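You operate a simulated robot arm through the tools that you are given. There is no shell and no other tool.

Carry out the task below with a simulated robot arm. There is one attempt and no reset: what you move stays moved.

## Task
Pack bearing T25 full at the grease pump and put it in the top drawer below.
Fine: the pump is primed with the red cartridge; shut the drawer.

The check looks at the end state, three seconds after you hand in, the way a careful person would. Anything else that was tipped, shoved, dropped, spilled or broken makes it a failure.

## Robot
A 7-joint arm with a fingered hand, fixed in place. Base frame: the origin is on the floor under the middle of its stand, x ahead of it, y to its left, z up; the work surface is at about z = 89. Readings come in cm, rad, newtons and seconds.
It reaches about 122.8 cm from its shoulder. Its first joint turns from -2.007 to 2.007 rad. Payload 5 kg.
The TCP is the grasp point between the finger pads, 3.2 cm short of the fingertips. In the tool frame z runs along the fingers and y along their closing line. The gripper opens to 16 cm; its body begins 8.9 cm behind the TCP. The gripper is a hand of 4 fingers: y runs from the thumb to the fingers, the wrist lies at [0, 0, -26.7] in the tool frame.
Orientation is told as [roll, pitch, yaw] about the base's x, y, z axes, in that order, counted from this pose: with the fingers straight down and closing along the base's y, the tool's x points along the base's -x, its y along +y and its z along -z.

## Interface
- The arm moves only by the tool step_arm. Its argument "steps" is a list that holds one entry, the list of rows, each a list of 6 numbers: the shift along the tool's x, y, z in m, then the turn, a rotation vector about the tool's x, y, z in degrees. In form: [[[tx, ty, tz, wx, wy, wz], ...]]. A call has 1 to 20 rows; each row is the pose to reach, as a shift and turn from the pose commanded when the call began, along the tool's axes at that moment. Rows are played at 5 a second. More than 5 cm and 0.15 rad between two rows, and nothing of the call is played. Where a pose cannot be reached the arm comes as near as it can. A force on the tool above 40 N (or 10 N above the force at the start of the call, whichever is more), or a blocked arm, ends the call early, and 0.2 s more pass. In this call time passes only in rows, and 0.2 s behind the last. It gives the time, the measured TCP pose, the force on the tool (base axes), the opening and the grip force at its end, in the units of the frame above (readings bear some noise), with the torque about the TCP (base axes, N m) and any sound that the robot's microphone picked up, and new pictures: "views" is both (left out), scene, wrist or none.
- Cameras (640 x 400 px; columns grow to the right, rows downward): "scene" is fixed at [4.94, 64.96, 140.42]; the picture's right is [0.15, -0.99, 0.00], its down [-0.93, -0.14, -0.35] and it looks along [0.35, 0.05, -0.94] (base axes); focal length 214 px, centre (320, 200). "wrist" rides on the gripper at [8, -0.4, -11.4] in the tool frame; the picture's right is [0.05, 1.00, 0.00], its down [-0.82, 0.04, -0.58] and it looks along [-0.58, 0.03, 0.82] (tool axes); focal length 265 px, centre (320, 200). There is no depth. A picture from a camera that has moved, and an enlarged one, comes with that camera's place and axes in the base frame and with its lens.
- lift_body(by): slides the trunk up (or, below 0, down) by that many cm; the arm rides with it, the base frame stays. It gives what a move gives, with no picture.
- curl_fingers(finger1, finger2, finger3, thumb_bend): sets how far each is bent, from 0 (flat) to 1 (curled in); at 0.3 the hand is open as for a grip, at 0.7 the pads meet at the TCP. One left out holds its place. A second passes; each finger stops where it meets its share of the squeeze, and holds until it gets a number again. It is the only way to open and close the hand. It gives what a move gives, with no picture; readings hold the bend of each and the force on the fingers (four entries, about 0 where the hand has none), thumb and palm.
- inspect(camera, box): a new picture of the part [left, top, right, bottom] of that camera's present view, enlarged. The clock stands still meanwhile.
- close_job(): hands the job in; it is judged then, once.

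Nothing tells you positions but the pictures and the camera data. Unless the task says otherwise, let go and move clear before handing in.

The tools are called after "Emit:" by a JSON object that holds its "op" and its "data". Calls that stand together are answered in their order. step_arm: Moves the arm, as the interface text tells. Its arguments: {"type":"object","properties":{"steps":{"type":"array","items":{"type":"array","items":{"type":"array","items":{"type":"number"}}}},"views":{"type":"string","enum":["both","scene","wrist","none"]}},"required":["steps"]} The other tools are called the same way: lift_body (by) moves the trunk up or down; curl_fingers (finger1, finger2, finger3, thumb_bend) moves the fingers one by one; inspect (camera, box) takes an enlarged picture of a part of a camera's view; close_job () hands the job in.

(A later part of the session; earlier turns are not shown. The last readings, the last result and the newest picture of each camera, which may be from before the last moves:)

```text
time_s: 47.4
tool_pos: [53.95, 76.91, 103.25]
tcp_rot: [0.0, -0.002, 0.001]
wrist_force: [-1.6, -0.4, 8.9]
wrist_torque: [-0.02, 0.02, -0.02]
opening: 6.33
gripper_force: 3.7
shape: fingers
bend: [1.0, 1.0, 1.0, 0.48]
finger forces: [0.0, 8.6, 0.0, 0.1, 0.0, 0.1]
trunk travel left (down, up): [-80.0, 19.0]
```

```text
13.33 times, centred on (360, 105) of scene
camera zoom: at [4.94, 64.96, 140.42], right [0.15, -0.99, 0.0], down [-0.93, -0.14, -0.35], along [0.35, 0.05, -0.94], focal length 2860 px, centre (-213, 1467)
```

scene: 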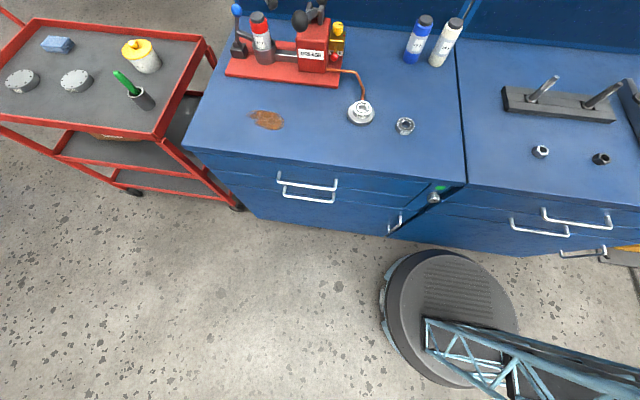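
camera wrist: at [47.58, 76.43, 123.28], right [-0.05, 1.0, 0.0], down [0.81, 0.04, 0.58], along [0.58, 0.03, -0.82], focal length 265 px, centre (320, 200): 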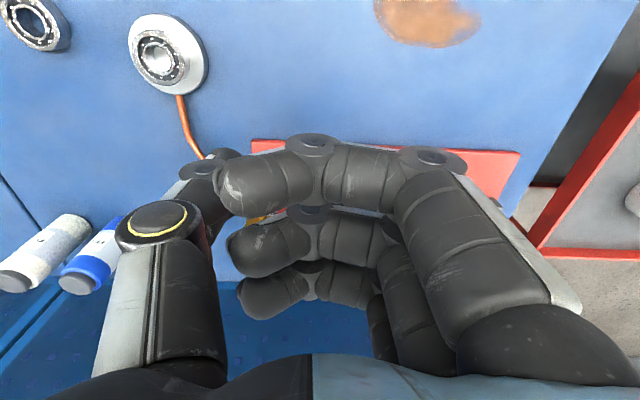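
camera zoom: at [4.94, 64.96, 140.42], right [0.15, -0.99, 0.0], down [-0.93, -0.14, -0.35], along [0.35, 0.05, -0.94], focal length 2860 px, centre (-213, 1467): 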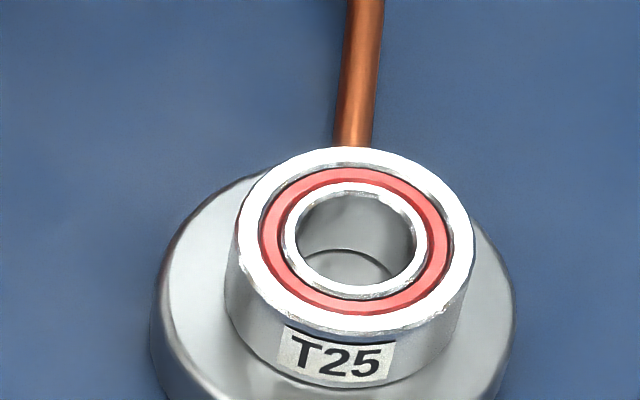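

T25's race is now fully red all the way round, with no spill visible. I'll ease the lever up, then back away toward the drawer fronts to look at them.

Emit:
{"op": "step_arm", "data": {"steps": [[[0, 0, -0.02, 0, 0, 0], [-0.002, 0, -0.04, 0, 0, 0], [-0.005, 0, -0.06, 0, 0, 0], [-0.009, 0, -0.08, 0, 0, 0], [-0.012, 0, -0.1, 0, 0, 0], [-0.012, 0, -0.13, 0, 0, 0], [-0.012, 0, -0.16, 0, 0, 0], [0.02, 0, -0.17, 0, 0, 0], [0.06, 0, -0.17, 0, 0, 0], [0.1, 0, -0.17, 0, 0, 0], [0.14, 0, -0.17, 0, 0, 0], [0.18, 0, -0.17, 0, 0, 0], [0.22, -0.01, -0.16, 0, 0, 0], [0.26, -0.03, -0.14, 0, 0, 0], [0.29, -0.045, -0.12, 0, 0, 0], [0.3, -0.05, -0.1, 0, 0, 0]]], "views": "both"}}

Emit:
{"op": "curl_fingers", "data": {"finger1": 0.3, "finger2": 0.3, "finger3": 0.3, "thumb_bend": 0.3}}

Emit:
{"op": "inspect", "data": {"camera": "wrist", "box": [0, 0, 640, 400]}}

Emit:
{"op": "inspect", "data": {"camera": "scene", "box": [220, 0, 380, 130]}}

```text
time_s: 50.8
tool_pos: [24.18, 71.91, 113.14]
tcp_rot: [0.001, -0.002, -0.001]
wrist_force: [-0.4, -0.2, -0.3]
wrist_torque: [-0.01, -0.01, 0.02]
opening: 6.37
gripper_force: 0.1
shape: fingers
bend: [1.0, 1.0, 1.0, 0.48]
finger forces: [0.0, 0.1, 0.0, 0.0, 0.1, 0.1]
trunk travel left (down, up): [-80.0, 19.0]
camera wrist: at [16.04, 71.52, 124.51], right [-0.05, 1.0, 0.0], down [0.81, 0.04, 0.58], along [0.58, 0.03, -0.82], focal length 265 px, centre (320, 200)
```

scene: 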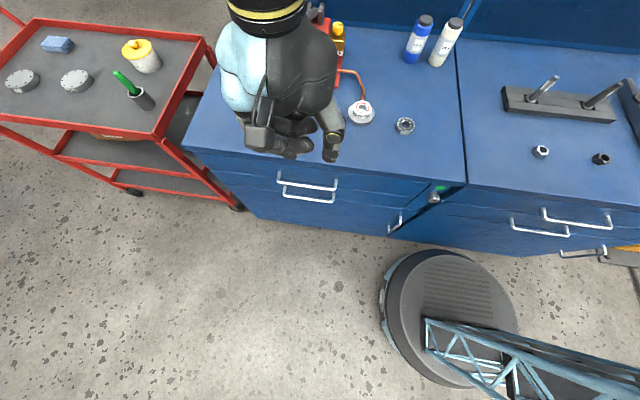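
wrist: 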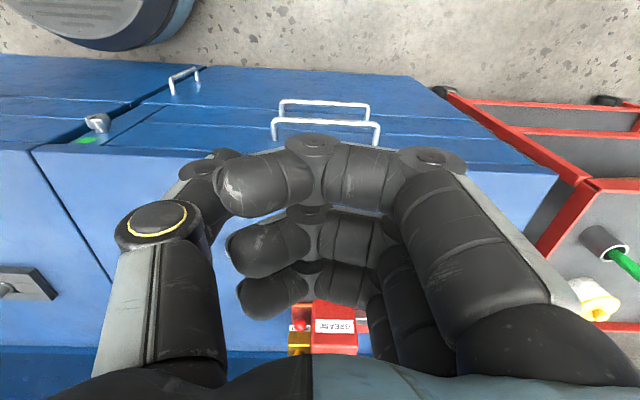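

```text
time_s: 51.8
tool_pos: [24.05, 71.94, 113.17]
tcp_rot: [0.003, -0.001, 0.001]
wrist_force: [-0.5, -0.1, -0.7]
wrist_torque: [-0.01, -0.02, 0.0]
opening: 16.98
gripper_force: 0.1
shape: fingers
bend: [0.3, 0.3, 0.3, 0.3]
finger forces: [0.0, 0.0, 0.0, 0.0, 0.0, 0.0]
trunk travel left (down, up): [-80.0, 19.0]
```

```text
1.00 times, centred on (320, 200) of wrist (not enlarged: the box is as wide or as high as the picture)
camera zoom: at [16.02, 71.49, 124.57], right [-0.05, 1.0, 0.0], down [0.81, 0.04, 0.58], along [0.58, 0.03, -0.82], focal length 265 px, centre (320, 200)
```

zoom: 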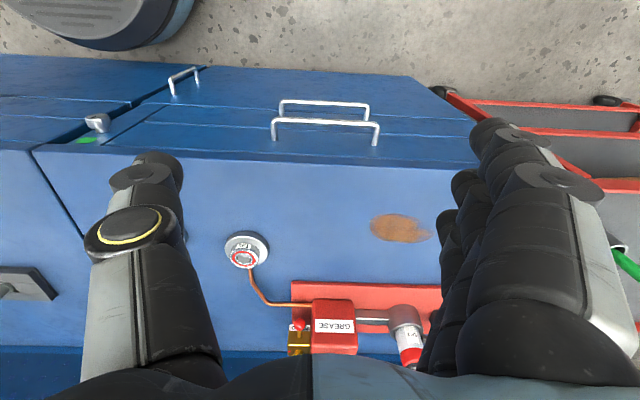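

```text
3.08 times, centred on (300, 65) of scene
camera zoom: at [4.94, 64.96, 140.42], right [0.15, -0.99, 0.0], down [-0.93, -0.14, -0.35], along [0.35, 0.05, -0.94], focal length 660 px, centre (382, 615)
```

zoom: 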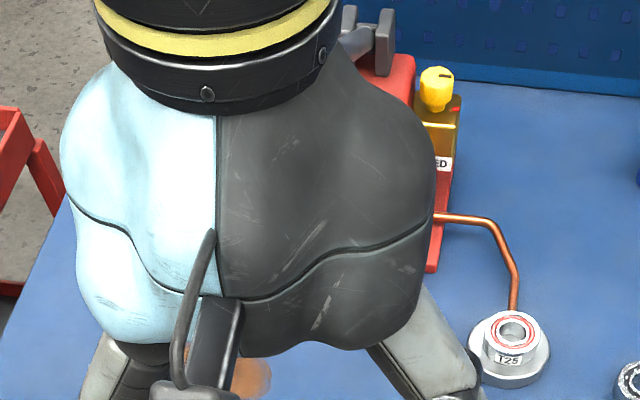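

T25 on the puck shows a full red ring and the lever is back up. Both handles are visible; the upper one belongs to the top drawer, so I'll move closer in front of it to measure the bar.

Emit:
{"op": "step_arm", "data": {"steps": [[[0.02, 0.003, 0.03, 0, 0, 0], [0.04, 0.006, 0.06, 0, 0, 0], [0.06, 0.01, 0.1, 0, 0, 0], [0.06, 0.01, 0.14, 0, 0, 0], [0.06, 0.01, 0.16, 0, 0, 0], [0.06, 0.01, 0.16, 0, 0, 0]]], "views": "both"}}

Emit:
{"op": "inspect", "data": {"camera": "wrist", "box": [200, 100, 480, 280]}}

Emit:
{"op": "inspect", "data": {"camera": "scene", "box": [180, 100, 480, 260]}}

```text
time_s: 53.2
tool_pos: [17.93, 72.97, 97.34]
tcp_rot: [0.001, -0.003, -0.001]
wrist_force: [-0.7, -0.7, -0.5]
wrist_torque: [-0.02, -0.01, -0.03]
opening: 17.04
gripper_force: 0.0
shape: fingers
bend: [0.3, 0.3, 0.3, 0.3]
finger forces: [0.0, 0.0, 0.0, 0.1, 0.1, 0.1]
trunk travel left (down, up): [-80.0, 19.0]
camera wrist: at [9.86, 72.5, 108.61], right [-0.05, 1.0, 0.0], down [0.81, 0.04, 0.58], along [0.58, 0.03, -0.82], focal length 265 px, centre (320, 200)
```

scene: 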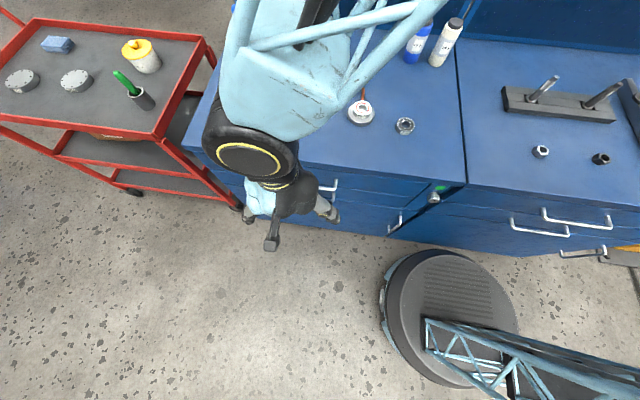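
wrist: 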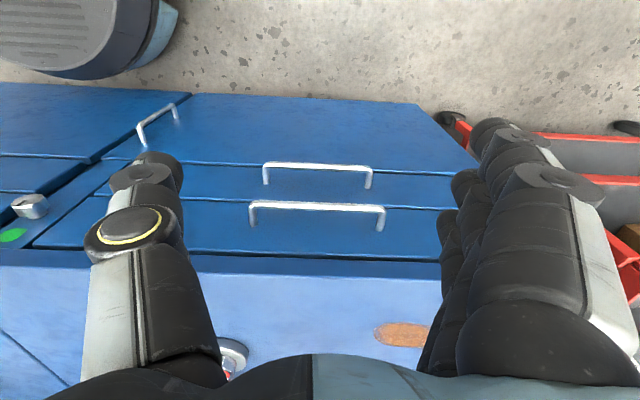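

```text
2.22 times, centred on (340, 190) of wrist
camera zoom: at [9.86, 72.5, 108.61], right [-0.05, 1.0, 0.0], down [0.81, 0.04, 0.58], along [0.58, 0.03, -0.82], focal length 590 px, centre (276, 222)
```

zoom: 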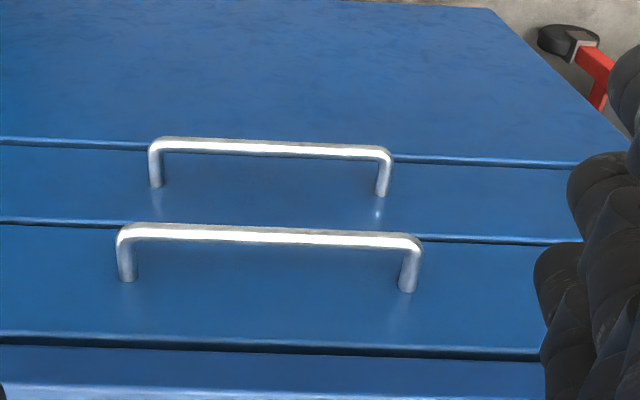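

```text
2.13 times, centred on (330, 180) of scene
camera zoom: at [4.94, 64.96, 140.42], right [0.15, -0.99, 0.0], down [-0.93, -0.14, -0.35], along [0.35, 0.05, -0.94], focal length 458 px, centre (299, 243)
```

zoom: 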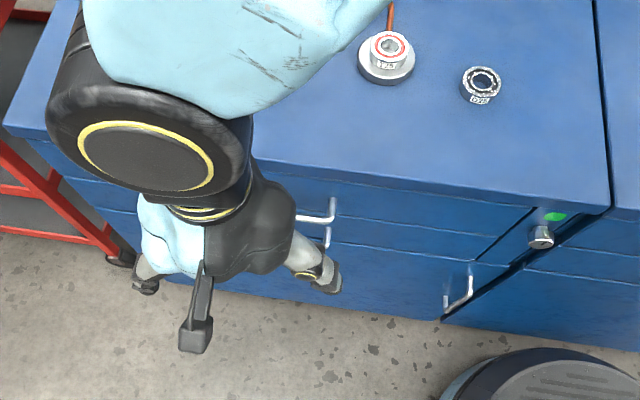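

The top drawer's handle bar is about 18 cm long, near x 31.7, z 79, standing about 4 cm off the face with the bench lip overhanging. I'll tilt the hand about 20°, curl all but finger 3, and use finger 3 as a hook behind the bar.

Emit:
{"op": "curl_fingers", "data": {"finger1": 1.0, "finger2": 1.0, "finger3": 0.3, "thumb_bend": 0.3}}

Emit:
{"op": "step_arm", "data": {"steps": [[[0, -0.03, 0, 0, -7, 0], [0, -0.06, 0, 0, -14, 0], [0, -0.085, 0, 0, -20, 0], [-0.03, -0.085, 0.02, 0, -20, 0], [-0.06, -0.085, 0.05, 0, -20, 0], [-0.06, -0.085, 0.05, 0, -20, 0]]], "views": "both"}}

Emit:
{"op": "inspect", "data": {"camera": "wrist", "box": [280, 60, 560, 260]}}

```text
time_s: 54.2
tool_pos: [17.79, 72.9, 97.24]
tcp_rot: [0.001, -0.001, 0.0]
wrist_force: [-0.5, -0.8, -0.1]
wrist_torque: [0.03, 0.0, -0.01]
opening: 7.8
gripper_force: 0.0
shape: fingers
bend: [1.0, 1.0, 0.3, 0.3]
finger forces: [0.0, 0.0, 0.1, 0.1, 0.1, 0.0]
trunk travel left (down, up): [-80.0, 19.0]
```

```text
time_s: 55.6
tool_pos: [24.28, 64.7, 92.2]
tcp_rot: [0.002, -0.352, -0.001]
wrist_force: [-0.1, -0.1, 0.9]
wrist_torque: [0.05, 0.04, 0.0]
opening: 7.81
gripper_force: 0.1
shape: fingers
bend: [1.0, 1.0, 0.3, 0.3]
finger forces: [0.1, 0.1, 0.0, 0.0, 0.0, 0.0]
trunk travel left (down, up): [-80.0, 19.0]
camera wrist: at [12.87, 64.33, 100.18], right [-0.05, 1.0, -0.02], down [0.57, 0.04, 0.82], along [0.82, 0.03, -0.57], focal length 265 px, centre (320, 200)
```

scene: 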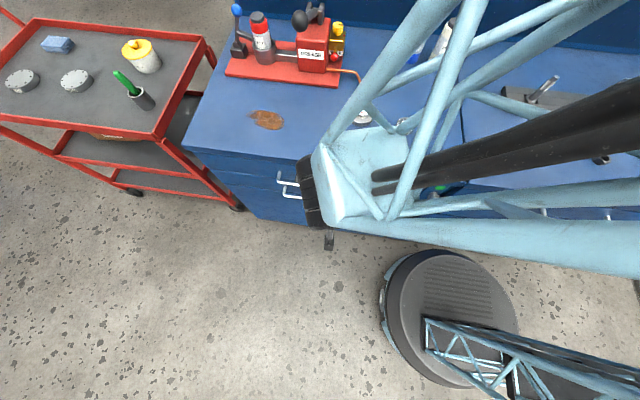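
wrist: 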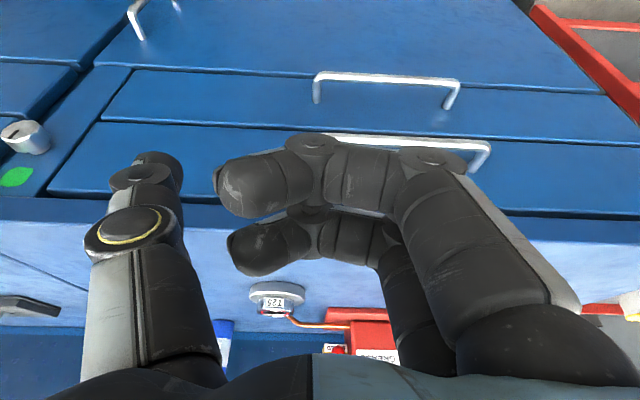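

```text
2.00 times, centred on (420, 160) of wrist
camera zoom: at [12.87, 64.33, 100.18], right [-0.05, 1.0, -0.02], down [0.57, 0.04, 0.82], along [0.82, 0.03, -0.57], focal length 531 px, centre (120, 280)
```

zoom: 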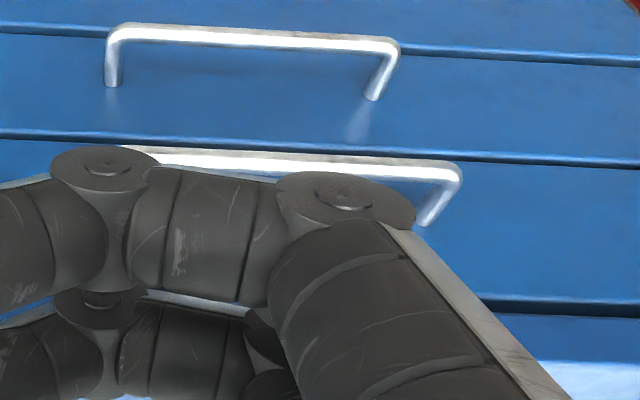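

The fist hides finger 3 from the camera, so I'll rely on geometry and force. I'll slide along the finger direction so finger 3 comes down just behind the bar.

Emit:
{"op": "step_arm", "data": {"steps": [[[-0.006, 0, 0.03, 0, 0, 0], [-0.0125, 0, 0.06, 0, 0, 0], [-0.0125, 0, 0.08, 0, 0, 0], [-0.0125, 0, 0.09, 0, 0, 0], [-0.0125, 0, 0.1, 0, 0, 0], [-0.0125, 0, 0.1, 0, 0, 0]]], "views": "both"}}

Emit:
{"op": "inspect", "data": {"camera": "scene", "box": [220, 130, 380, 250]}}

```text
time_s: 57.0
tool_pos: [28.81, 64.51, 83.16]
tcp_rot: [0.001, -0.351, -0.001]
wrist_force: [0.5, 0.4, -0.1]
wrist_torque: [-0.03, -0.03, 0.03]
opening: 7.81
gripper_force: 0.1
shape: fingers
bend: [1.0, 1.0, 0.3, 0.3]
finger forces: [0.1, 0.2, 0.0, 0.1, 0.0, 0.0]
trunk travel left (down, up): [-80.0, 19.0]
camera wrist: at [17.36, 64.01, 91.02], right [-0.05, 1.0, -0.02], down [0.57, 0.04, 0.82], along [0.82, 0.03, -0.57], focal length 265 px, centre (320, 200)
```

scene: 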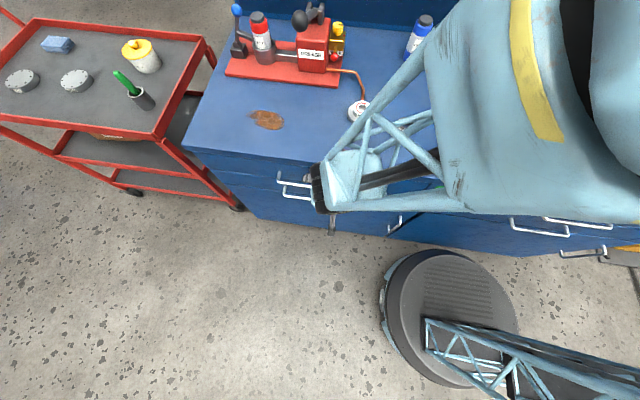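
wrist: 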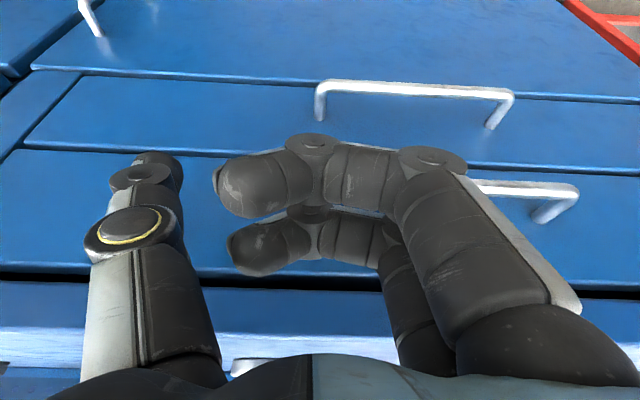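

```text
3.33 times, centred on (300, 190) of scene
camera zoom: at [4.94, 64.96, 140.42], right [0.15, -0.99, 0.0], down [-0.93, -0.14, -0.35], along [0.35, 0.05, -0.94], focal length 715 px, centre (387, 233)
```

zoom: 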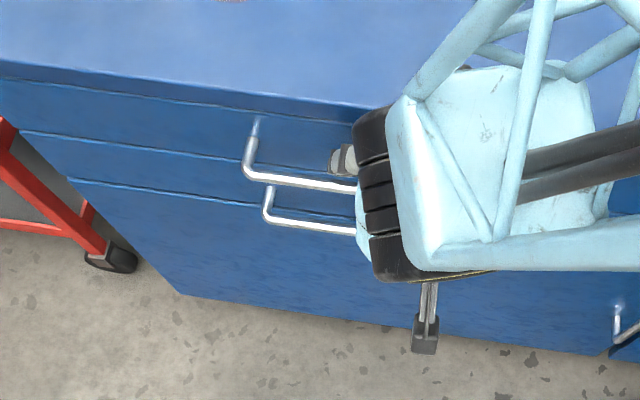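

Finger 3's knuckle is visible between the bar and the bench lip, as intended. I'll insert the remaining 3 cm in small steps.

Emit:
{"op": "step_arm", "data": {"steps": [[[0, 0, 0.008, 0, 0, 0], [0, 0, 0.016, 0, 0, 0], [0, 0, 0.023, 0, 0, 0], [0, 0, 0.03, 0, 0, 0], [0, 0, 0.03, 0, 0, 0]]], "views": "none"}}

Emit:
{"op": "inspect", "data": {"camera": "scene", "box": [220, 130, 380, 250]}}

Emit:
{"op": "inspect", "data": {"camera": "wrist", "box": [320, 60, 640, 260]}}

```text
time_s: 58.2
tool_pos: [29.74, 64.46, 80.44]
tcp_rot: [0.002, -0.35, 0.0]
wrist_force: [0.3, 0.0, -0.2]
wrist_torque: [0.0, 0.01, -0.04]
opening: 7.81
gripper_force: 0.0
shape: fingers
bend: [1.0, 1.0, 0.3, 0.3]
finger forces: [0.0, 0.0, 0.0, 0.1, 0.0, 0.0]
trunk travel left (down, up): [-80.0, 19.0]
```

```text
3.33 times, centred on (300, 190) of scene
camera zoom: at [4.94, 64.96, 140.42], right [0.15, -0.99, 0.0], down [-0.93, -0.14, -0.35], along [0.35, 0.05, -0.94], focal length 715 px, centre (387, 233)
```

zoom: 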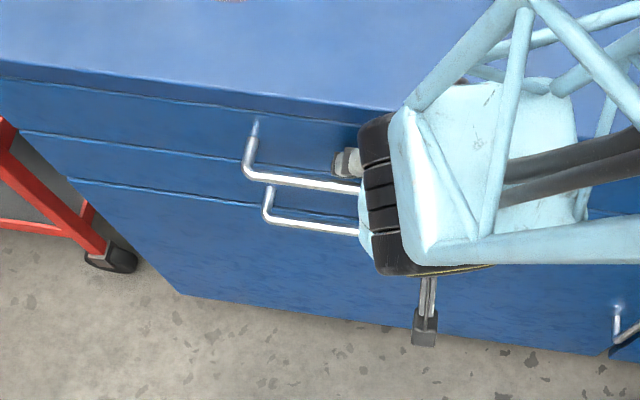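

```text
2.00 times, centred on (480, 160) of wrist
camera zoom: at [18.45, 64.07, 88.35], right [-0.05, 1.0, -0.02], down [0.57, 0.04, 0.82], along [0.82, 0.03, -0.57], focal length 531 px, centre (0, 280)
```

zoom: 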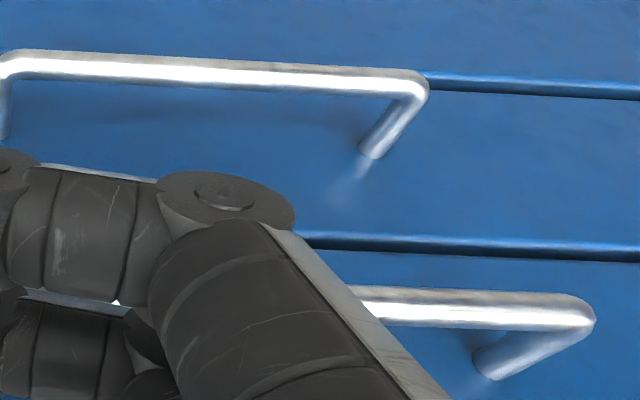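

No contact so far and finger 3 appears seated behind the bar. I'll pull back 2 cm and see if the drawer follows.

Emit:
{"op": "step_arm", "data": {"steps": [[[0.0047, 0, -0.0017, 0, 0, 0], [0.0094, 0, -0.0034, 0, 0, 0], [0.0141, 0, -0.0052, 0, 0, 0], [0.0188, 0, -0.0069, 0, 0, 0], [0.0282, 0, -0.0103, 0, 0, 0], [0.0376, 0, -0.0138, 0, 0, 0]]], "views": "wrist"}}

Emit:
{"op": "inspect", "data": {"camera": "scene", "box": [200, 100, 420, 260]}}

```text
time_s: 59.6
tool_pos: [25.66, 64.51, 80.46]
tcp_rot: [0.003, -0.35, 0.001]
wrist_force: [0.2, 0.4, -0.5]
wrist_torque: [0.0, -0.03, 0.0]
opening: 7.81
gripper_force: 0.5
shape: fingers
bend: [1.0, 1.0, 0.3, 0.3]
finger forces: [0.0, 0.0, 0.0, 0.0, 0.0, 0.0]
trunk travel left (down, up): [-80.0, 19.0]
camera wrist: at [14.35, 63.99, 88.35], right [-0.05, 1.0, -0.02], down [0.57, 0.04, 0.82], along [0.82, 0.03, -0.57], focal length 265 px, centre (320, 200)
```

wrist: 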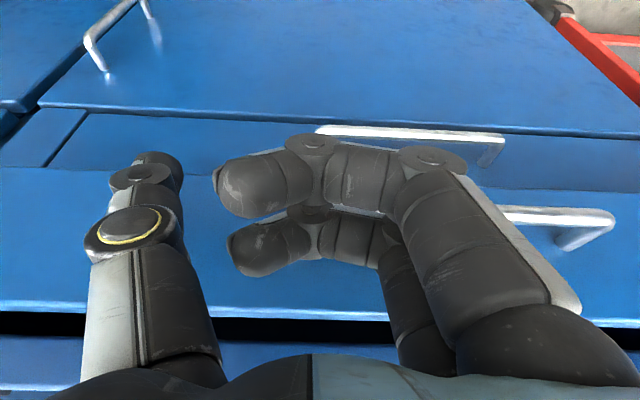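

```text
2.50 times, centred on (310, 180) of scene
camera zoom: at [4.94, 64.96, 140.42], right [0.15, -0.99, 0.0], down [-0.93, -0.14, -0.35], along [0.35, 0.05, -0.94], focal length 536 px, centre (345, 250)
```

zoom: 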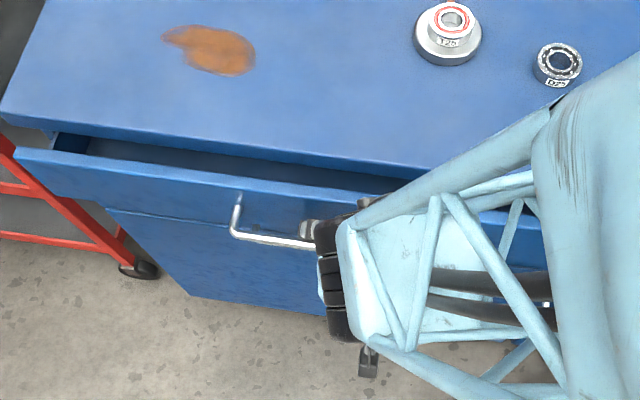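

The drawer slides open freely. I'll continue pulling it out.

Emit:
{"op": "step_arm", "data": {"steps": [[[0.0141, 0, -0.0052, 0, 0, 0], [0.0282, 0, -0.0103, 0, 0, 0], [0.0423, 0, -0.0155, 0, 0, 0], [0.0564, 0, -0.0206, 0, 0, 0], [0.0705, 0, -0.0258, 0, 0, 0], [0.0846, 0, -0.031, 0, 0, 0], [0.094, 0, -0.0344, 0, 0, 0]]], "views": "both"}}

```text
time_s: 61.2
tool_pos: [17.03, 64.27, 80.55]
tcp_rot: [0.0, -0.354, -0.017]
wrist_force: [0.4, 0.2, 0.3]
wrist_torque: [0.04, 0.0, 0.02]
opening: 7.82
gripper_force: 0.1
shape: fingers
bend: [1.0, 1.0, 0.3, 0.3]
finger forces: [0.0, 0.0, 0.0, 0.0, 0.1, 0.0]
trunk travel left (down, up): [-80.0, 19.0]
camera wrist: at [5.54, 64.05, 88.41], right [-0.03, 1.0, -0.02], down [0.57, 0.03, 0.82], along [0.82, 0.02, -0.57], focal length 265 px, centre (320, 200)
```

scene: 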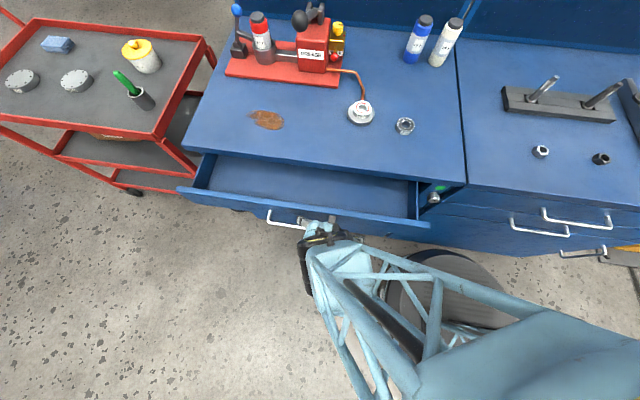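
wrist: 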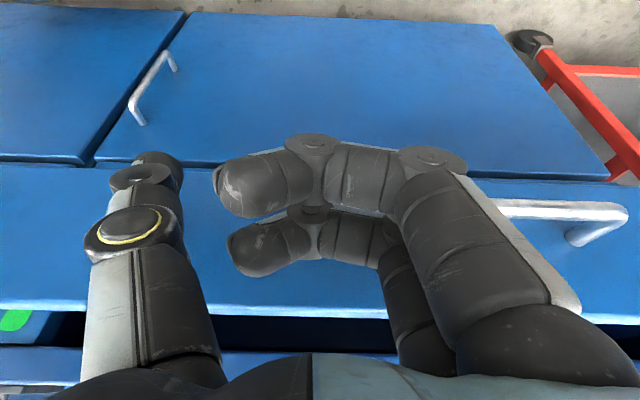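

It's about 13 cm open, though the arm lagged a little at the end. I'll try pulling further in small steps.

Emit:
{"op": "step_arm", "data": {"steps": [[[0.0094, 0, -0.0034, 0, 0, 0], [0.0188, 0, -0.0069, 0, 0, 0], [0.0282, 0, -0.0103, 0, 0, 0], [0.0376, 0, -0.0138, 0, 0, 0], [0.0376, 0, -0.0138, 0, 0, 0]]], "views": "both"}}

```text
time_s: 62.6
tool_pos: [16.93, 63.97, 80.53]
tcp_rot: [0.001, -0.351, -0.079]
wrist_force: [-0.4, -0.7, 0.7]
wrist_torque: [0.03, 0.03, 0.17]
opening: 7.8
gripper_force: 1.3
shape: fingers
bend: [1.0, 1.0, 0.3, 0.3]
finger forces: [0.1, 0.0, 1.8, 0.0, 0.0, 0.0]
trunk travel left (down, up): [-80.0, 19.0]
stopped in row 5: the arm was blocked; the commanded pose is now the measured one
camera wrist: at [5.43, 64.35, 88.42], right [0.03, 1.0, -0.02], down [0.57, 0.0, 0.82], along [0.82, -0.03, -0.57], focal length 265 px, centre (320, 200)
```

scene: 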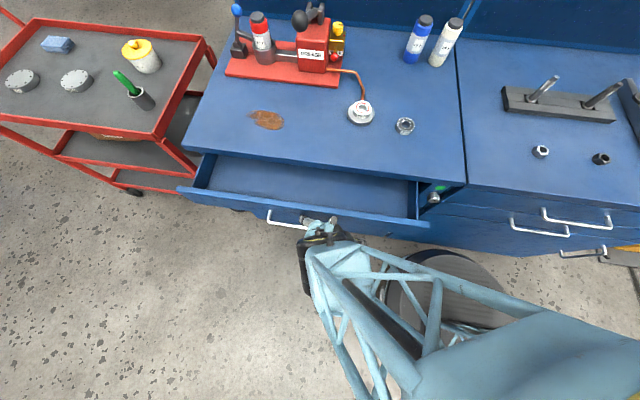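
wrist: 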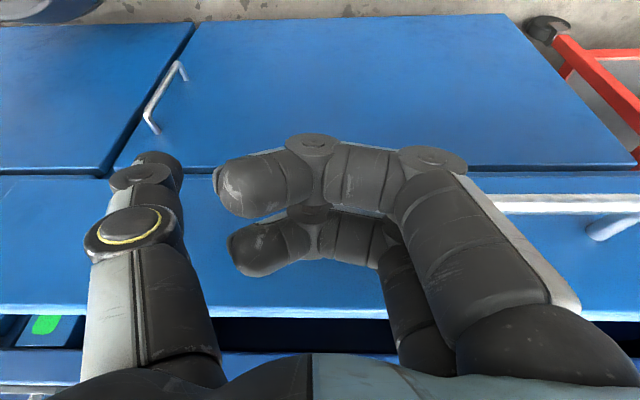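

The arm reaches its limit at about 14 cm of drawer travel, with very little force. I'll unhook, straighten the hand upright, and then push the drawer front further out from inside.

Emit:
{"op": "step_arm", "data": {"steps": [[[-0.003, 0, -0.015, 0, 0, 0], [-0.004, 0, -0.03, 0, 0, 0], [-0.005, 0, -0.06, 0, 0, 0], [-0.015, 0, -0.1, 0, 0, 0], [-0.03, 0, -0.14, 0, 0, 0], [-0.04, 0, -0.17, 0, 0, 0]]], "views": "both"}}

```text
time_s: 64.2
tool_pos: [17.34, 63.29, 96.49]
tcp_rot: [-0.013, -0.359, -0.112]
wrist_force: [0.1, 0.7, -0.3]
wrist_torque: [-0.06, 0.0, -0.01]
opening: 7.8
gripper_force: 0.0
shape: fingers
bend: [1.0, 1.0, 0.3, 0.3]
finger forces: [0.1, 0.1, 0.0, 0.1, 0.1, 0.0]
trunk travel left (down, up): [-80.0, 19.0]
stopped in row 6: the arm was blocked; the commanded pose is now the measured one
camera wrist: at [5.89, 64.2, 104.35], right [0.07, 1.0, -0.03], down [0.56, -0.01, 0.83], along [0.82, -0.07, -0.56], focal length 265 px, centre (320, 200)
```

scene: 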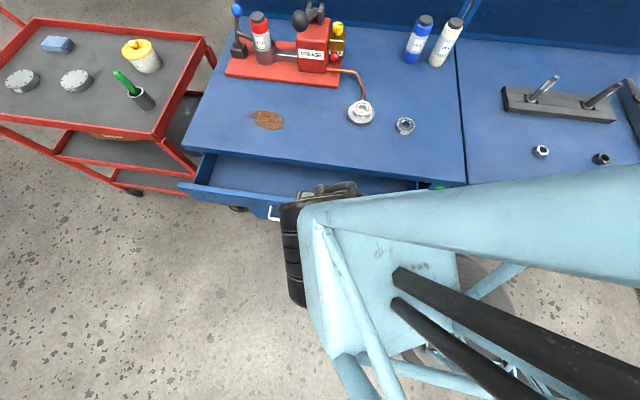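
wrist: 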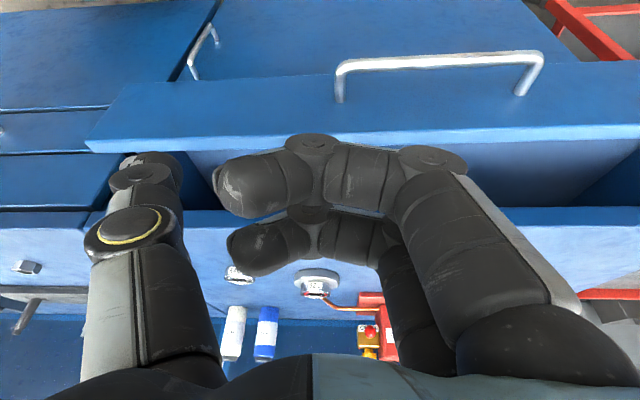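

The hand is clear of the handle. I'll bring it forward while turning it back upright.

Emit:
{"op": "step_arm", "data": {"steps": [[[-0.0188, 0, 0.0, 0, 7, 0], [-0.0376, 0, 0.003, 0, 14, 0], [-0.05, 0, 0.005, 0, 20.4, 0], [-0.05, 0, 0.005, 0, 20.4, 0]]], "views": "none"}}

```text
time_s: 65.2
tool_pos: [21.65, 62.61, 97.89]
tcp_rot: [-0.012, -0.004, -0.111]
wrist_force: [-1.4, -0.5, -0.6]
wrist_torque: [-0.05, -0.1, -0.01]
opening: 7.8
gripper_force: 0.1
shape: fingers
bend: [1.0, 1.0, 0.3, 0.3]
finger forces: [0.1, 0.0, 0.1, 0.0, 0.0, 0.0]
trunk travel left (down, up): [-80.0, 19.0]
```

Upright again, with a small yaw left over. I'll correct that, move above the drawer opening and half-open the fingers.

Emit:
{"op": "step_arm", "data": {"steps": [[[-0.03, 0.02, -0.01, 0, 0, -3.2], [-0.0658, 0.0415, -0.02, -0.7, 0, -6.4], [-0.0658, 0.0415, -0.02, -0.7, 0, -6.4]]], "views": "none"}}

Emit:
{"op": "curl_fingers", "data": {"finger1": 0.5, "finger2": 0.5, "finger3": 0.5, "thumb_bend": 0.5}}

Emit:
{"op": "inspect", "data": {"camera": "wrist", "box": [0, 0, 640, 400]}}

Emit:
{"op": "inspect", "data": {"camera": "scene", "box": [0, 0, 640, 400]}}

```text
time_s: 66.0
tool_pos: [28.98, 66.11, 99.61]
tcp_rot: [-0.003, -0.003, -0.001]
wrist_force: [-0.3, 0.2, -0.3]
wrist_torque: [-0.04, -0.01, 0.0]
opening: 7.82
gripper_force: 0.1
shape: fingers
bend: [1.0, 1.0, 0.3, 0.3]
finger forces: [0.0, 0.0, 0.1, 0.0, 0.0, 0.1]
trunk travel left (down, up): [-80.0, 19.0]
```

```text
time_s: 67.0
tool_pos: [29.03, 66.04, 99.5]
tcp_rot: [-0.002, -0.004, -0.002]
wrist_force: [0.1, 1.0, -0.6]
wrist_torque: [0.02, 0.04, -0.01]
opening: 9.12
gripper_force: 0.0
shape: fingers
bend: [0.5, 0.5, 0.5, 0.5]
finger forces: [0.1, 0.1, 0.0, 0.1, 0.0, 0.0]
trunk travel left (down, up): [-80.0, 19.0]
```

```text
1.00 times, centred on (320, 200) of wrist (not enlarged: the box is as wide or as high as the picture)
camera zoom: at [21.04, 65.67, 110.88], right [-0.05, 1.0, 0.0], down [0.81, 0.04, 0.58], along [0.58, 0.03, -0.81], focal length 265 px, centre (320, 200)
```

zoom: 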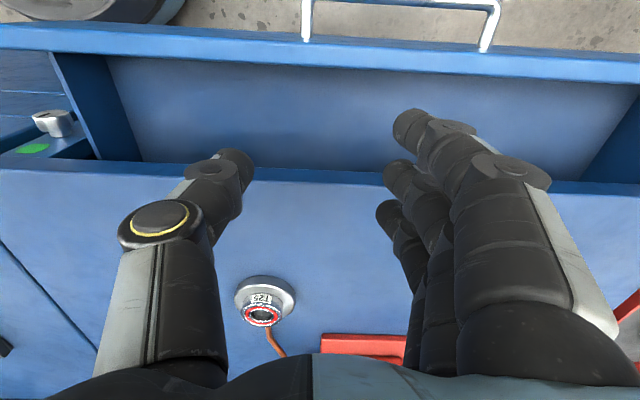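

```text
1.00 times, centred on (320, 200) of scene (not enlarged: the box is as wide or as high as the picture)
camera zoom: at [4.94, 64.96, 140.42], right [0.15, -0.99, 0.0], down [-0.93, -0.14, -0.35], along [0.35, 0.05, -0.94], focal length 214 px, centre (320, 200)
```

zoom: 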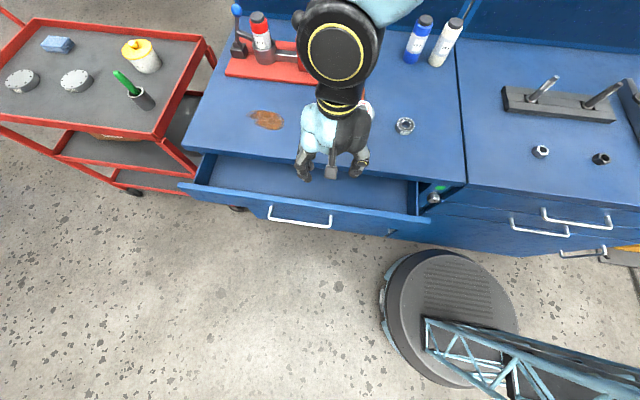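

The opening is only about 9 cm wide, so I'll use just the thumb inside the drawer front, with the fingers curled above, to push the drawer out further.

Emit:
{"op": "curl_fingers", "data": {"finger1": 1.0, "finger2": 1.0, "finger3": 1.0, "thumb_bend": 0.48}}

Emit:
{"op": "step_arm", "data": {"steps": [[[0.005, 0.02, 0.02, 0, 0, 0], [0.008, 0.04, 0.05, 0, 0, 0], [0.008, 0.05, 0.08, 0, 0, 0], [0.008, 0.05, 0.1, 0, 0, 0], [0.008, 0.05, 0.115, 0, 0, 0], [0.008, 0.05, 0.122, 0, 0, 0], [0.008, 0.05, 0.122, 0, 0, 0]]], "views": "both"}}

Emit:
{"op": "inspect", "data": {"camera": "scene", "box": [220, 100, 420, 240]}}

```text
time_s: 68.0
tool_pos: [29.13, 66.14, 99.51]
tcp_rot: [-0.001, -0.004, -0.001]
wrist_force: [0.3, 0.0, -0.6]
wrist_torque: [0.04, 0.02, 0.02]
opening: 6.35
gripper_force: 0.2
shape: fingers
bend: [1.0, 1.0, 1.0, 0.48]
finger forces: [0.0, 0.0, 0.1, 0.1, 0.1, 0.1]
trunk travel left (down, up): [-80.0, 19.0]
```

```text
time_s: 69.6
tool_pos: [28.08, 71.16, 87.47]
tcp_rot: [0.001, -0.003, -0.001]
wrist_force: [-0.4, 0.1, 0.0]
wrist_torque: [0.01, 0.03, 0.03]
opening: 6.35
gripper_force: 0.0
shape: fingers
bend: [1.0, 1.0, 1.0, 0.48]
finger forces: [0.0, 0.0, 0.0, 0.0, 0.0, 0.0]
trunk travel left (down, up): [-80.0, 19.0]
camera wrist: at [20.08, 70.62, 98.89], right [-0.05, 1.0, 0.0], down [0.81, 0.04, 0.58], along [0.58, 0.03, -0.81], focal length 265 px, centre (320, 200)
```

scene: 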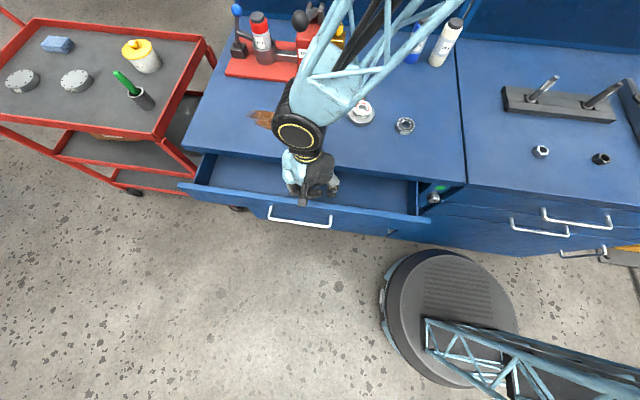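
wrist: 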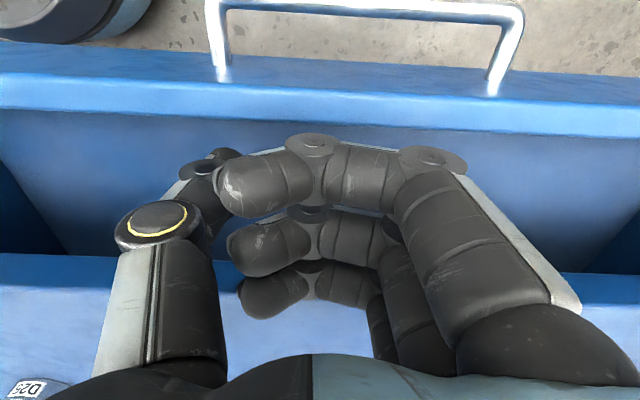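

```text
2.86 times, centred on (320, 170) of scene
camera zoom: at [4.94, 64.96, 140.42], right [0.15, -0.99, 0.0], down [-0.93, -0.14, -0.35], along [0.35, 0.05, -0.94], focal length 613 px, centre (320, 286)
```

zoom: 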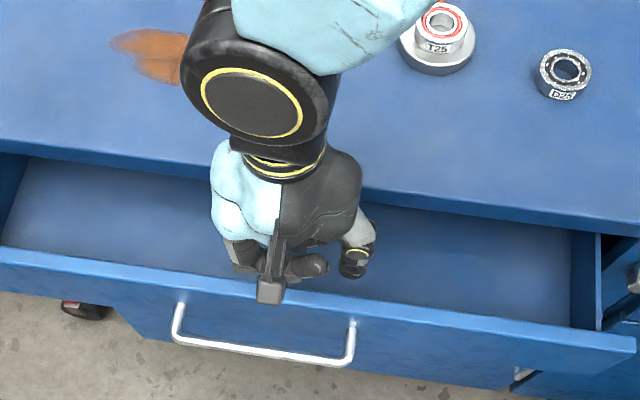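

The thumb tip is only just below the panel's top edge. I'll lower 2 cm more and then push outward a little to test.

Emit:
{"op": "step_arm", "data": {"steps": [[[0, 0, 0.01, 0, 0, 0], [0, 0, 0.02, 0, 0, 0], [0.005, 0, 0.02, 0, 0, 0], [0.01, 0, 0.02, 0, 0, 0], [0.015, 0, 0.02, 0, 0, 0], [0.02, 0, 0.02, 0, 0, 0], [0.025, 0, 0.02, 0, 0, 0], [0.03, 0, 0.02, 0, 0, 0]]], "views": "both"}}

Emit:
{"op": "inspect", "data": {"camera": "scene", "box": [220, 100, 420, 240]}}

```text
time_s: 71.4
tool_pos: [25.13, 71.08, 85.61]
tcp_rot: [0.001, -0.003, -0.002]
wrist_force: [1.5, 0.3, 1.1]
wrist_torque: [-0.08, 0.02, 0.09]
opening: 6.36
gripper_force: 0.7
shape: fingers
bend: [1.0, 1.0, 1.0, 0.48]
finger forces: [0.0, 0.0, 0.0, 0.1, 1.2, 0.0]
trunk travel left (down, up): [-80.0, 19.0]
camera wrist: at [17.2, 70.66, 96.88], right [-0.05, 1.0, 0.0], down [0.81, 0.04, 0.58], along [0.58, 0.03, -0.81], focal length 265 px, centre (320, 200)
```

scene: 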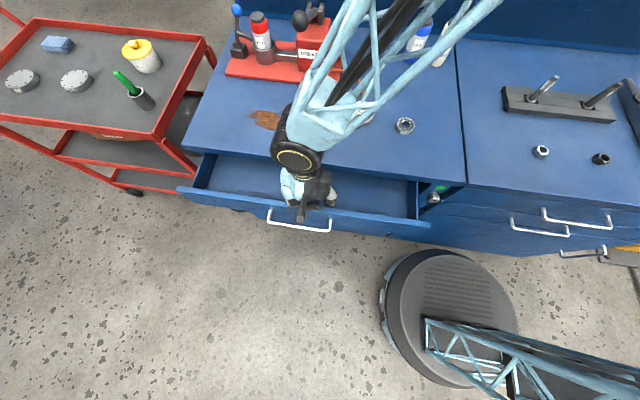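
wrist: 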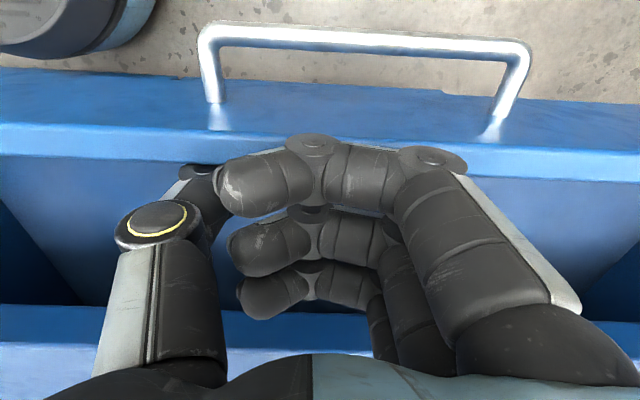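

```text
2.86 times, centred on (320, 170) of scene
camera zoom: at [4.94, 64.96, 140.42], right [0.15, -0.99, 0.0], down [-0.93, -0.14, -0.35], along [0.35, 0.05, -0.94], focal length 613 px, centre (320, 286)
```

zoom: 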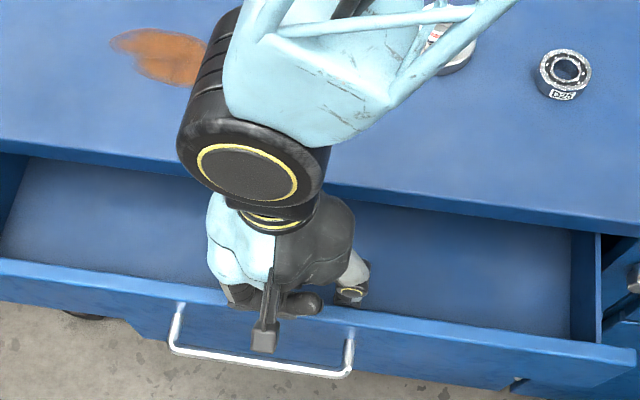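

The thumb is now pushing the drawer open. I'll continue pushing outward.

Emit:
{"op": "step_arm", "data": {"steps": [[[0.01, 0, 0, 0, 0, 0], [0.02, 0, 0, 0, 0, 0], [0.03, 0, 0, 0, 0, 0], [0.04, 0, 0, 0, 0, 0], [0.05, 0, 0, 0, 0, 0], [0.06, 0, 0, 0, 0, 0], [0.07, 0, 0, 0, 0, 0], [0.075, 0, 0, 0, 0, 0]]], "views": "both"}}

```text
time_s: 73.2
tool_pos: [17.63, 71.05, 85.64]
tcp_rot: [-0.001, -0.002, -0.003]
wrist_force: [0.7, 0.2, -0.5]
wrist_torque: [0.06, -0.02, 0.09]
opening: 6.34
gripper_force: 0.3
shape: fingers
bend: [1.0, 1.0, 1.0, 0.48]
finger forces: [0.0, 0.1, 0.0, 0.0, 0.8, 0.0]
trunk travel left (down, up): [-80.0, 19.0]
camera wrist: at [9.64, 70.6, 96.99], right [-0.05, 1.0, 0.0], down [0.81, 0.04, 0.58], along [0.58, 0.03, -0.82], focal length 265 px, centre (320, 200)
```

scene: 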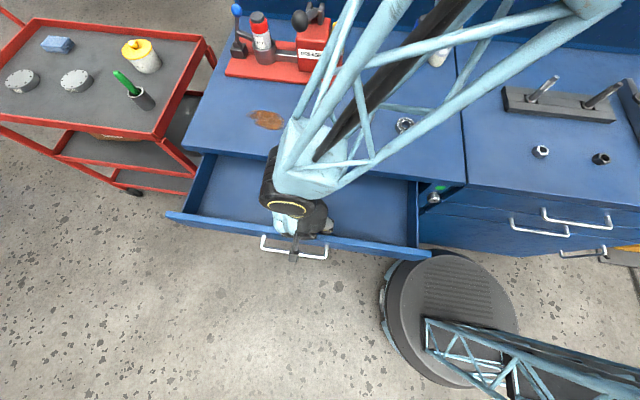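
wrist: 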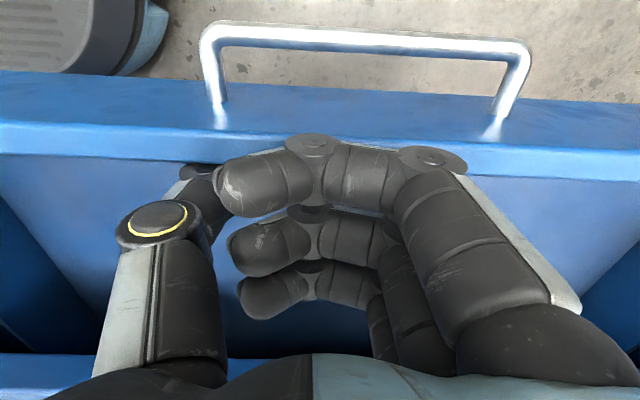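

The drawer is now open about 20 cm, plenty of room. I'll rise, return above the packer, and prepare the fingers for T25.

Emit:
{"op": "step_arm", "data": {"steps": [[[-0.005, 0, -0.02, 0, 0, 0], [-0.005, 0, -0.06, 0, 0, 0], [-0.005, 0, -0.1, 0, 0, 0], [-0.005, 0, -0.14, 0, 0, 0], [-0.02, -0.01, -0.18, 0, 0, 0], [-0.06, -0.02, -0.2, 0, 0, 0], [-0.1, -0.03, -0.2, 0, 0, 0], [-0.14, -0.04, -0.2, 0, 0, 0], [-0.18, -0.055, -0.2, 0, 0, 0], [-0.22, -0.07, -0.2, 0, 0, 0], [-0.26, -0.085, -0.2, 0, 0, 0], [-0.3, -0.1, -0.2, 0, 0, 0], [-0.335, -0.114, -0.2, 0, 0, 0], [-0.352, -0.114, -0.2, 0, 0, 0]]], "views": "none"}}

Emit:
{"op": "curl_fingers", "data": {"finger1": 0.52, "finger2": 0.49, "finger3": 0.52, "thumb_bend": 0.52}}

Emit:
{"op": "inspect", "data": {"camera": "wrist", "box": [200, 60, 460, 240]}}

Emit:
{"op": "inspect", "data": {"camera": "scene", "box": [160, 60, 480, 270]}}

```text
time_s: 76.2
tool_pos: [52.87, 59.7, 105.83]
tcp_rot: [0.001, -0.001, 0.0]
wrist_force: [0.0, -0.1, -0.1]
wrist_torque: [0.0, -0.02, 0.0]
opening: 6.36
gripper_force: 0.0
shape: fingers
bend: [1.0, 1.0, 1.0, 0.48]
finger forces: [0.1, 0.0, 0.0, 0.0, 0.0, 0.0]
trunk travel left (down, up): [-80.0, 19.0]
```

```text
time_s: 77.2
tool_pos: [52.87, 59.6, 105.86]
tcp_rot: [-0.001, -0.006, -0.003]
wrist_force: [-0.8, 0.8, -0.2]
wrist_torque: [0.0, 0.02, -0.02]
opening: 8.36
gripper_force: 0.0
shape: fingers
bend: [0.52, 0.49, 0.52, 0.52]
finger forces: [0.0, 0.0, 0.0, 0.1, 0.1, 0.0]
trunk travel left (down, up): [-80.0, 19.0]
```

```text
2.22 times, centred on (330, 150) of wrist
camera zoom: at [44.75, 59.22, 117.24], right [-0.05, 1.0, 0.0], down [0.81, 0.04, 0.58], along [0.58, 0.03, -0.81], focal length 590 px, centre (298, 311)
```

zoom: 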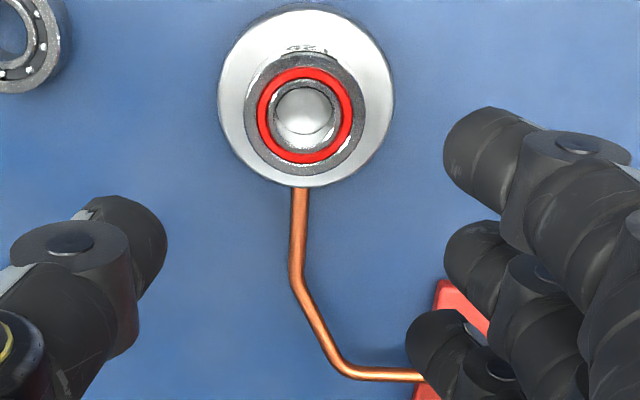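

```text
1.90 times, centred on (320, 165) of scene
camera zoom: at [4.94, 64.96, 140.42], right [0.15, -0.99, 0.0], down [-0.93, -0.14, -0.35], along [0.35, 0.05, -0.94], focal length 408 px, centre (320, 267)
```

zoom: 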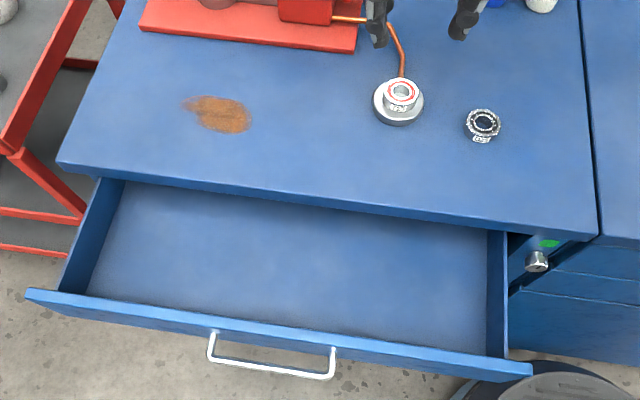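

T25's full red ring is clear, and the drawer is empty and open. I'll descend around the bearing.

Emit:
{"op": "step_arm", "data": {"steps": [[[0.004, 0.001, 0.03, 0, 0, 0], [0.004, 0.001, 0.06, 0, 0, 0], [0.004, 0.001, 0.085, 0, 0, 0], [0.004, 0.001, 0.1, 0, 0, 0], [0.004, 0.001, 0.109, 0, 0, 0], [0.004, 0.001, 0.109, 0, 0, 0]]], "views": "none"}}

Emit:
{"op": "inspect", "data": {"camera": "wrist", "box": [200, 80, 460, 260]}}

Emit:
{"op": "inspect", "data": {"camera": "scene", "box": [330, 80, 400, 136]}}

```text
time_s: 78.6
tool_pos: [52.53, 59.75, 94.56]
tcp_rot: [-0.001, -0.004, -0.002]
wrist_force: [0.3, 0.8, -0.2]
wrist_torque: [0.0, 0.0, 0.0]
opening: 8.35
gripper_force: 0.1
shape: fingers
bend: [0.52, 0.49, 0.52, 0.52]
finger forces: [0.1, 0.0, 0.0, 0.1, 0.1, 0.1]
trunk travel left (down, up): [-80.0, 19.0]
```

```text
2.22 times, centred on (330, 170) of wrist
camera zoom: at [44.48, 59.37, 105.96], right [-0.05, 1.0, 0.0], down [0.81, 0.04, 0.58], along [0.58, 0.03, -0.81], focal length 590 px, centre (298, 267)
```

zoom: 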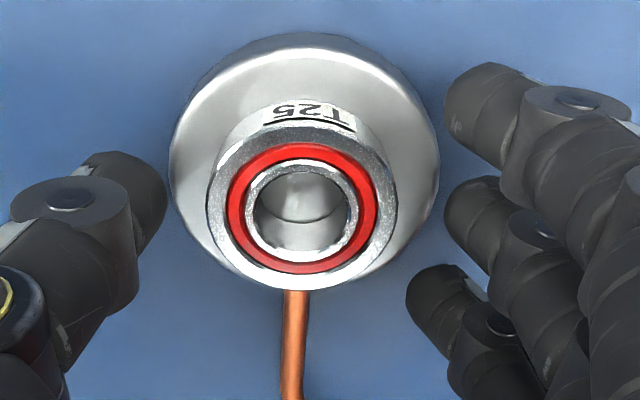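

```text
7.14 times, centred on (365, 108) of scene
camera zoom: at [4.94, 64.96, 140.42], right [0.15, -0.99, 0.0], down [-0.93, -0.14, -0.35], along [0.35, 0.05, -0.94], focal length 1532 px, centre (-1, 857)
```

zoom: 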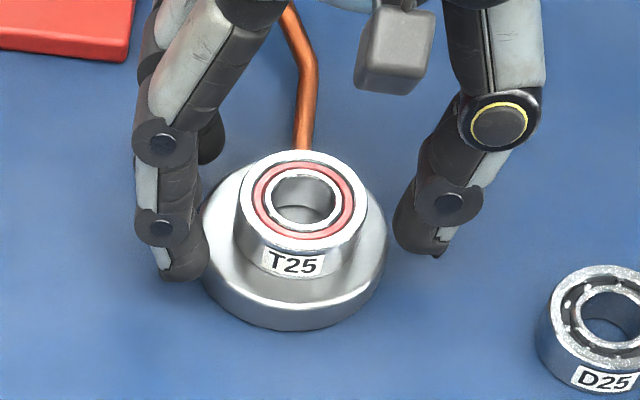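

Fingers are clear on all sides. I'll raise 2 mm to stay clear of the puck rim and then grip.

Emit:
{"op": "step_arm", "data": {"steps": [[[0, 0, -0.002, 0, 0, 0], [0, 0, -0.002, 0, 0, 0]]], "views": "none"}}

Emit:
{"op": "curl_fingers", "data": {"finger1": 0.58, "finger2": 0.56, "finger3": 0.6, "thumb_bend": 0.59}}

Emit:
{"op": "curl_fingers", "data": {"finger1": 0.69, "finger2": 0.68, "finger3": 0.69, "thumb_bend": 0.69}}

Emit:
{"op": "inspect", "data": {"camera": "wrist", "box": [200, 80, 460, 260]}}

Emit:
{"op": "inspect", "data": {"camera": "scene", "box": [330, 80, 400, 136]}}

```text
time_s: 79.2
tool_pos: [52.36, 59.82, 94.87]
tcp_rot: [0.0, -0.005, -0.003]
wrist_force: [0.2, -0.1, -0.3]
wrist_torque: [-0.01, -0.01, 0.0]
opening: 8.32
gripper_force: 0.2
shape: fingers
bend: [0.52, 0.49, 0.52, 0.52]
finger forces: [0.0, 0.1, 0.1, 0.1, 0.0, 0.0]
trunk travel left (down, up): [-80.0, 19.0]
```

```text
time_s: 80.2
tool_pos: [52.36, 59.78, 94.86]
tcp_rot: [-0.001, -0.004, -0.002]
wrist_force: [0.4, 0.0, 0.5]
wrist_torque: [0.04, 0.03, 0.02]
opening: 6.22
gripper_force: 0.2
shape: fingers
bend: [0.57, 0.56, 0.6, 0.59]
finger forces: [0.0, 0.4, 0.0, 0.0, 0.8, 0.1]
trunk travel left (down, up): [-80.0, 19.0]
```

```text
time_s: 81.2
tool_pos: [52.34, 59.78, 94.91]
tcp_rot: [-0.002, -0.002, -0.002]
wrist_force: [-0.1, 0.2, 0.3]
wrist_torque: [0.04, 0.0, -0.01]
opening: 4.38
gripper_force: 15.8
shape: fingers
bend: [0.66, 0.56, 0.65, 0.64]
finger forces: [3.3, 8.1, 4.9, 0.1, 16.0, 0.0]
trunk travel left (down, up): [-80.0, 19.0]
```

```text
2.22 times, centred on (330, 170) of wrist
camera zoom: at [44.35, 59.37, 106.21], right [-0.05, 1.0, 0.0], down [0.81, 0.04, 0.58], along [0.58, 0.03, -0.81], focal length 590 px, centre (298, 267)
```

zoom: 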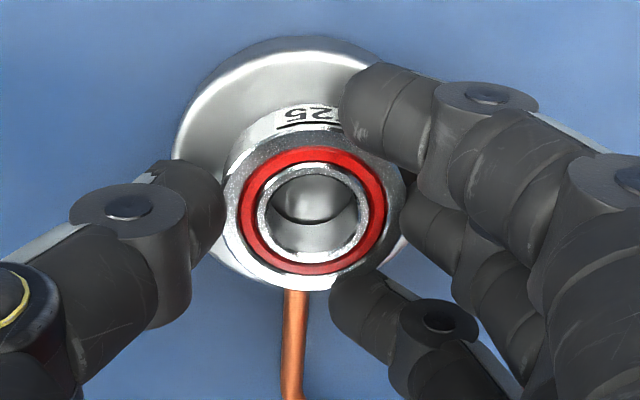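

```text
7.14 times, centred on (365, 108) of scene
camera zoom: at [4.94, 64.96, 140.42], right [0.15, -0.99, 0.0], down [-0.93, -0.14, -0.35], along [0.35, 0.05, -0.94], focal length 1532 px, centre (-1, 857)
```

zoom: 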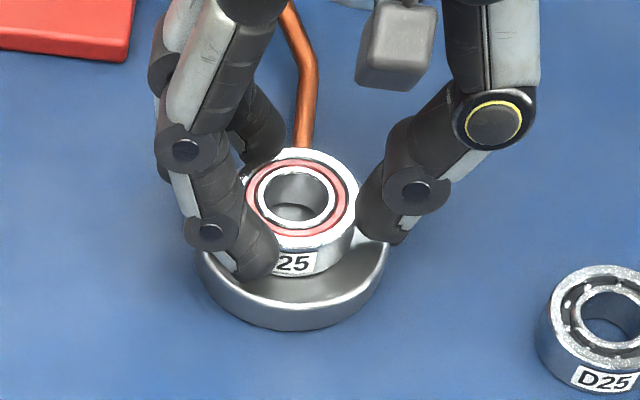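

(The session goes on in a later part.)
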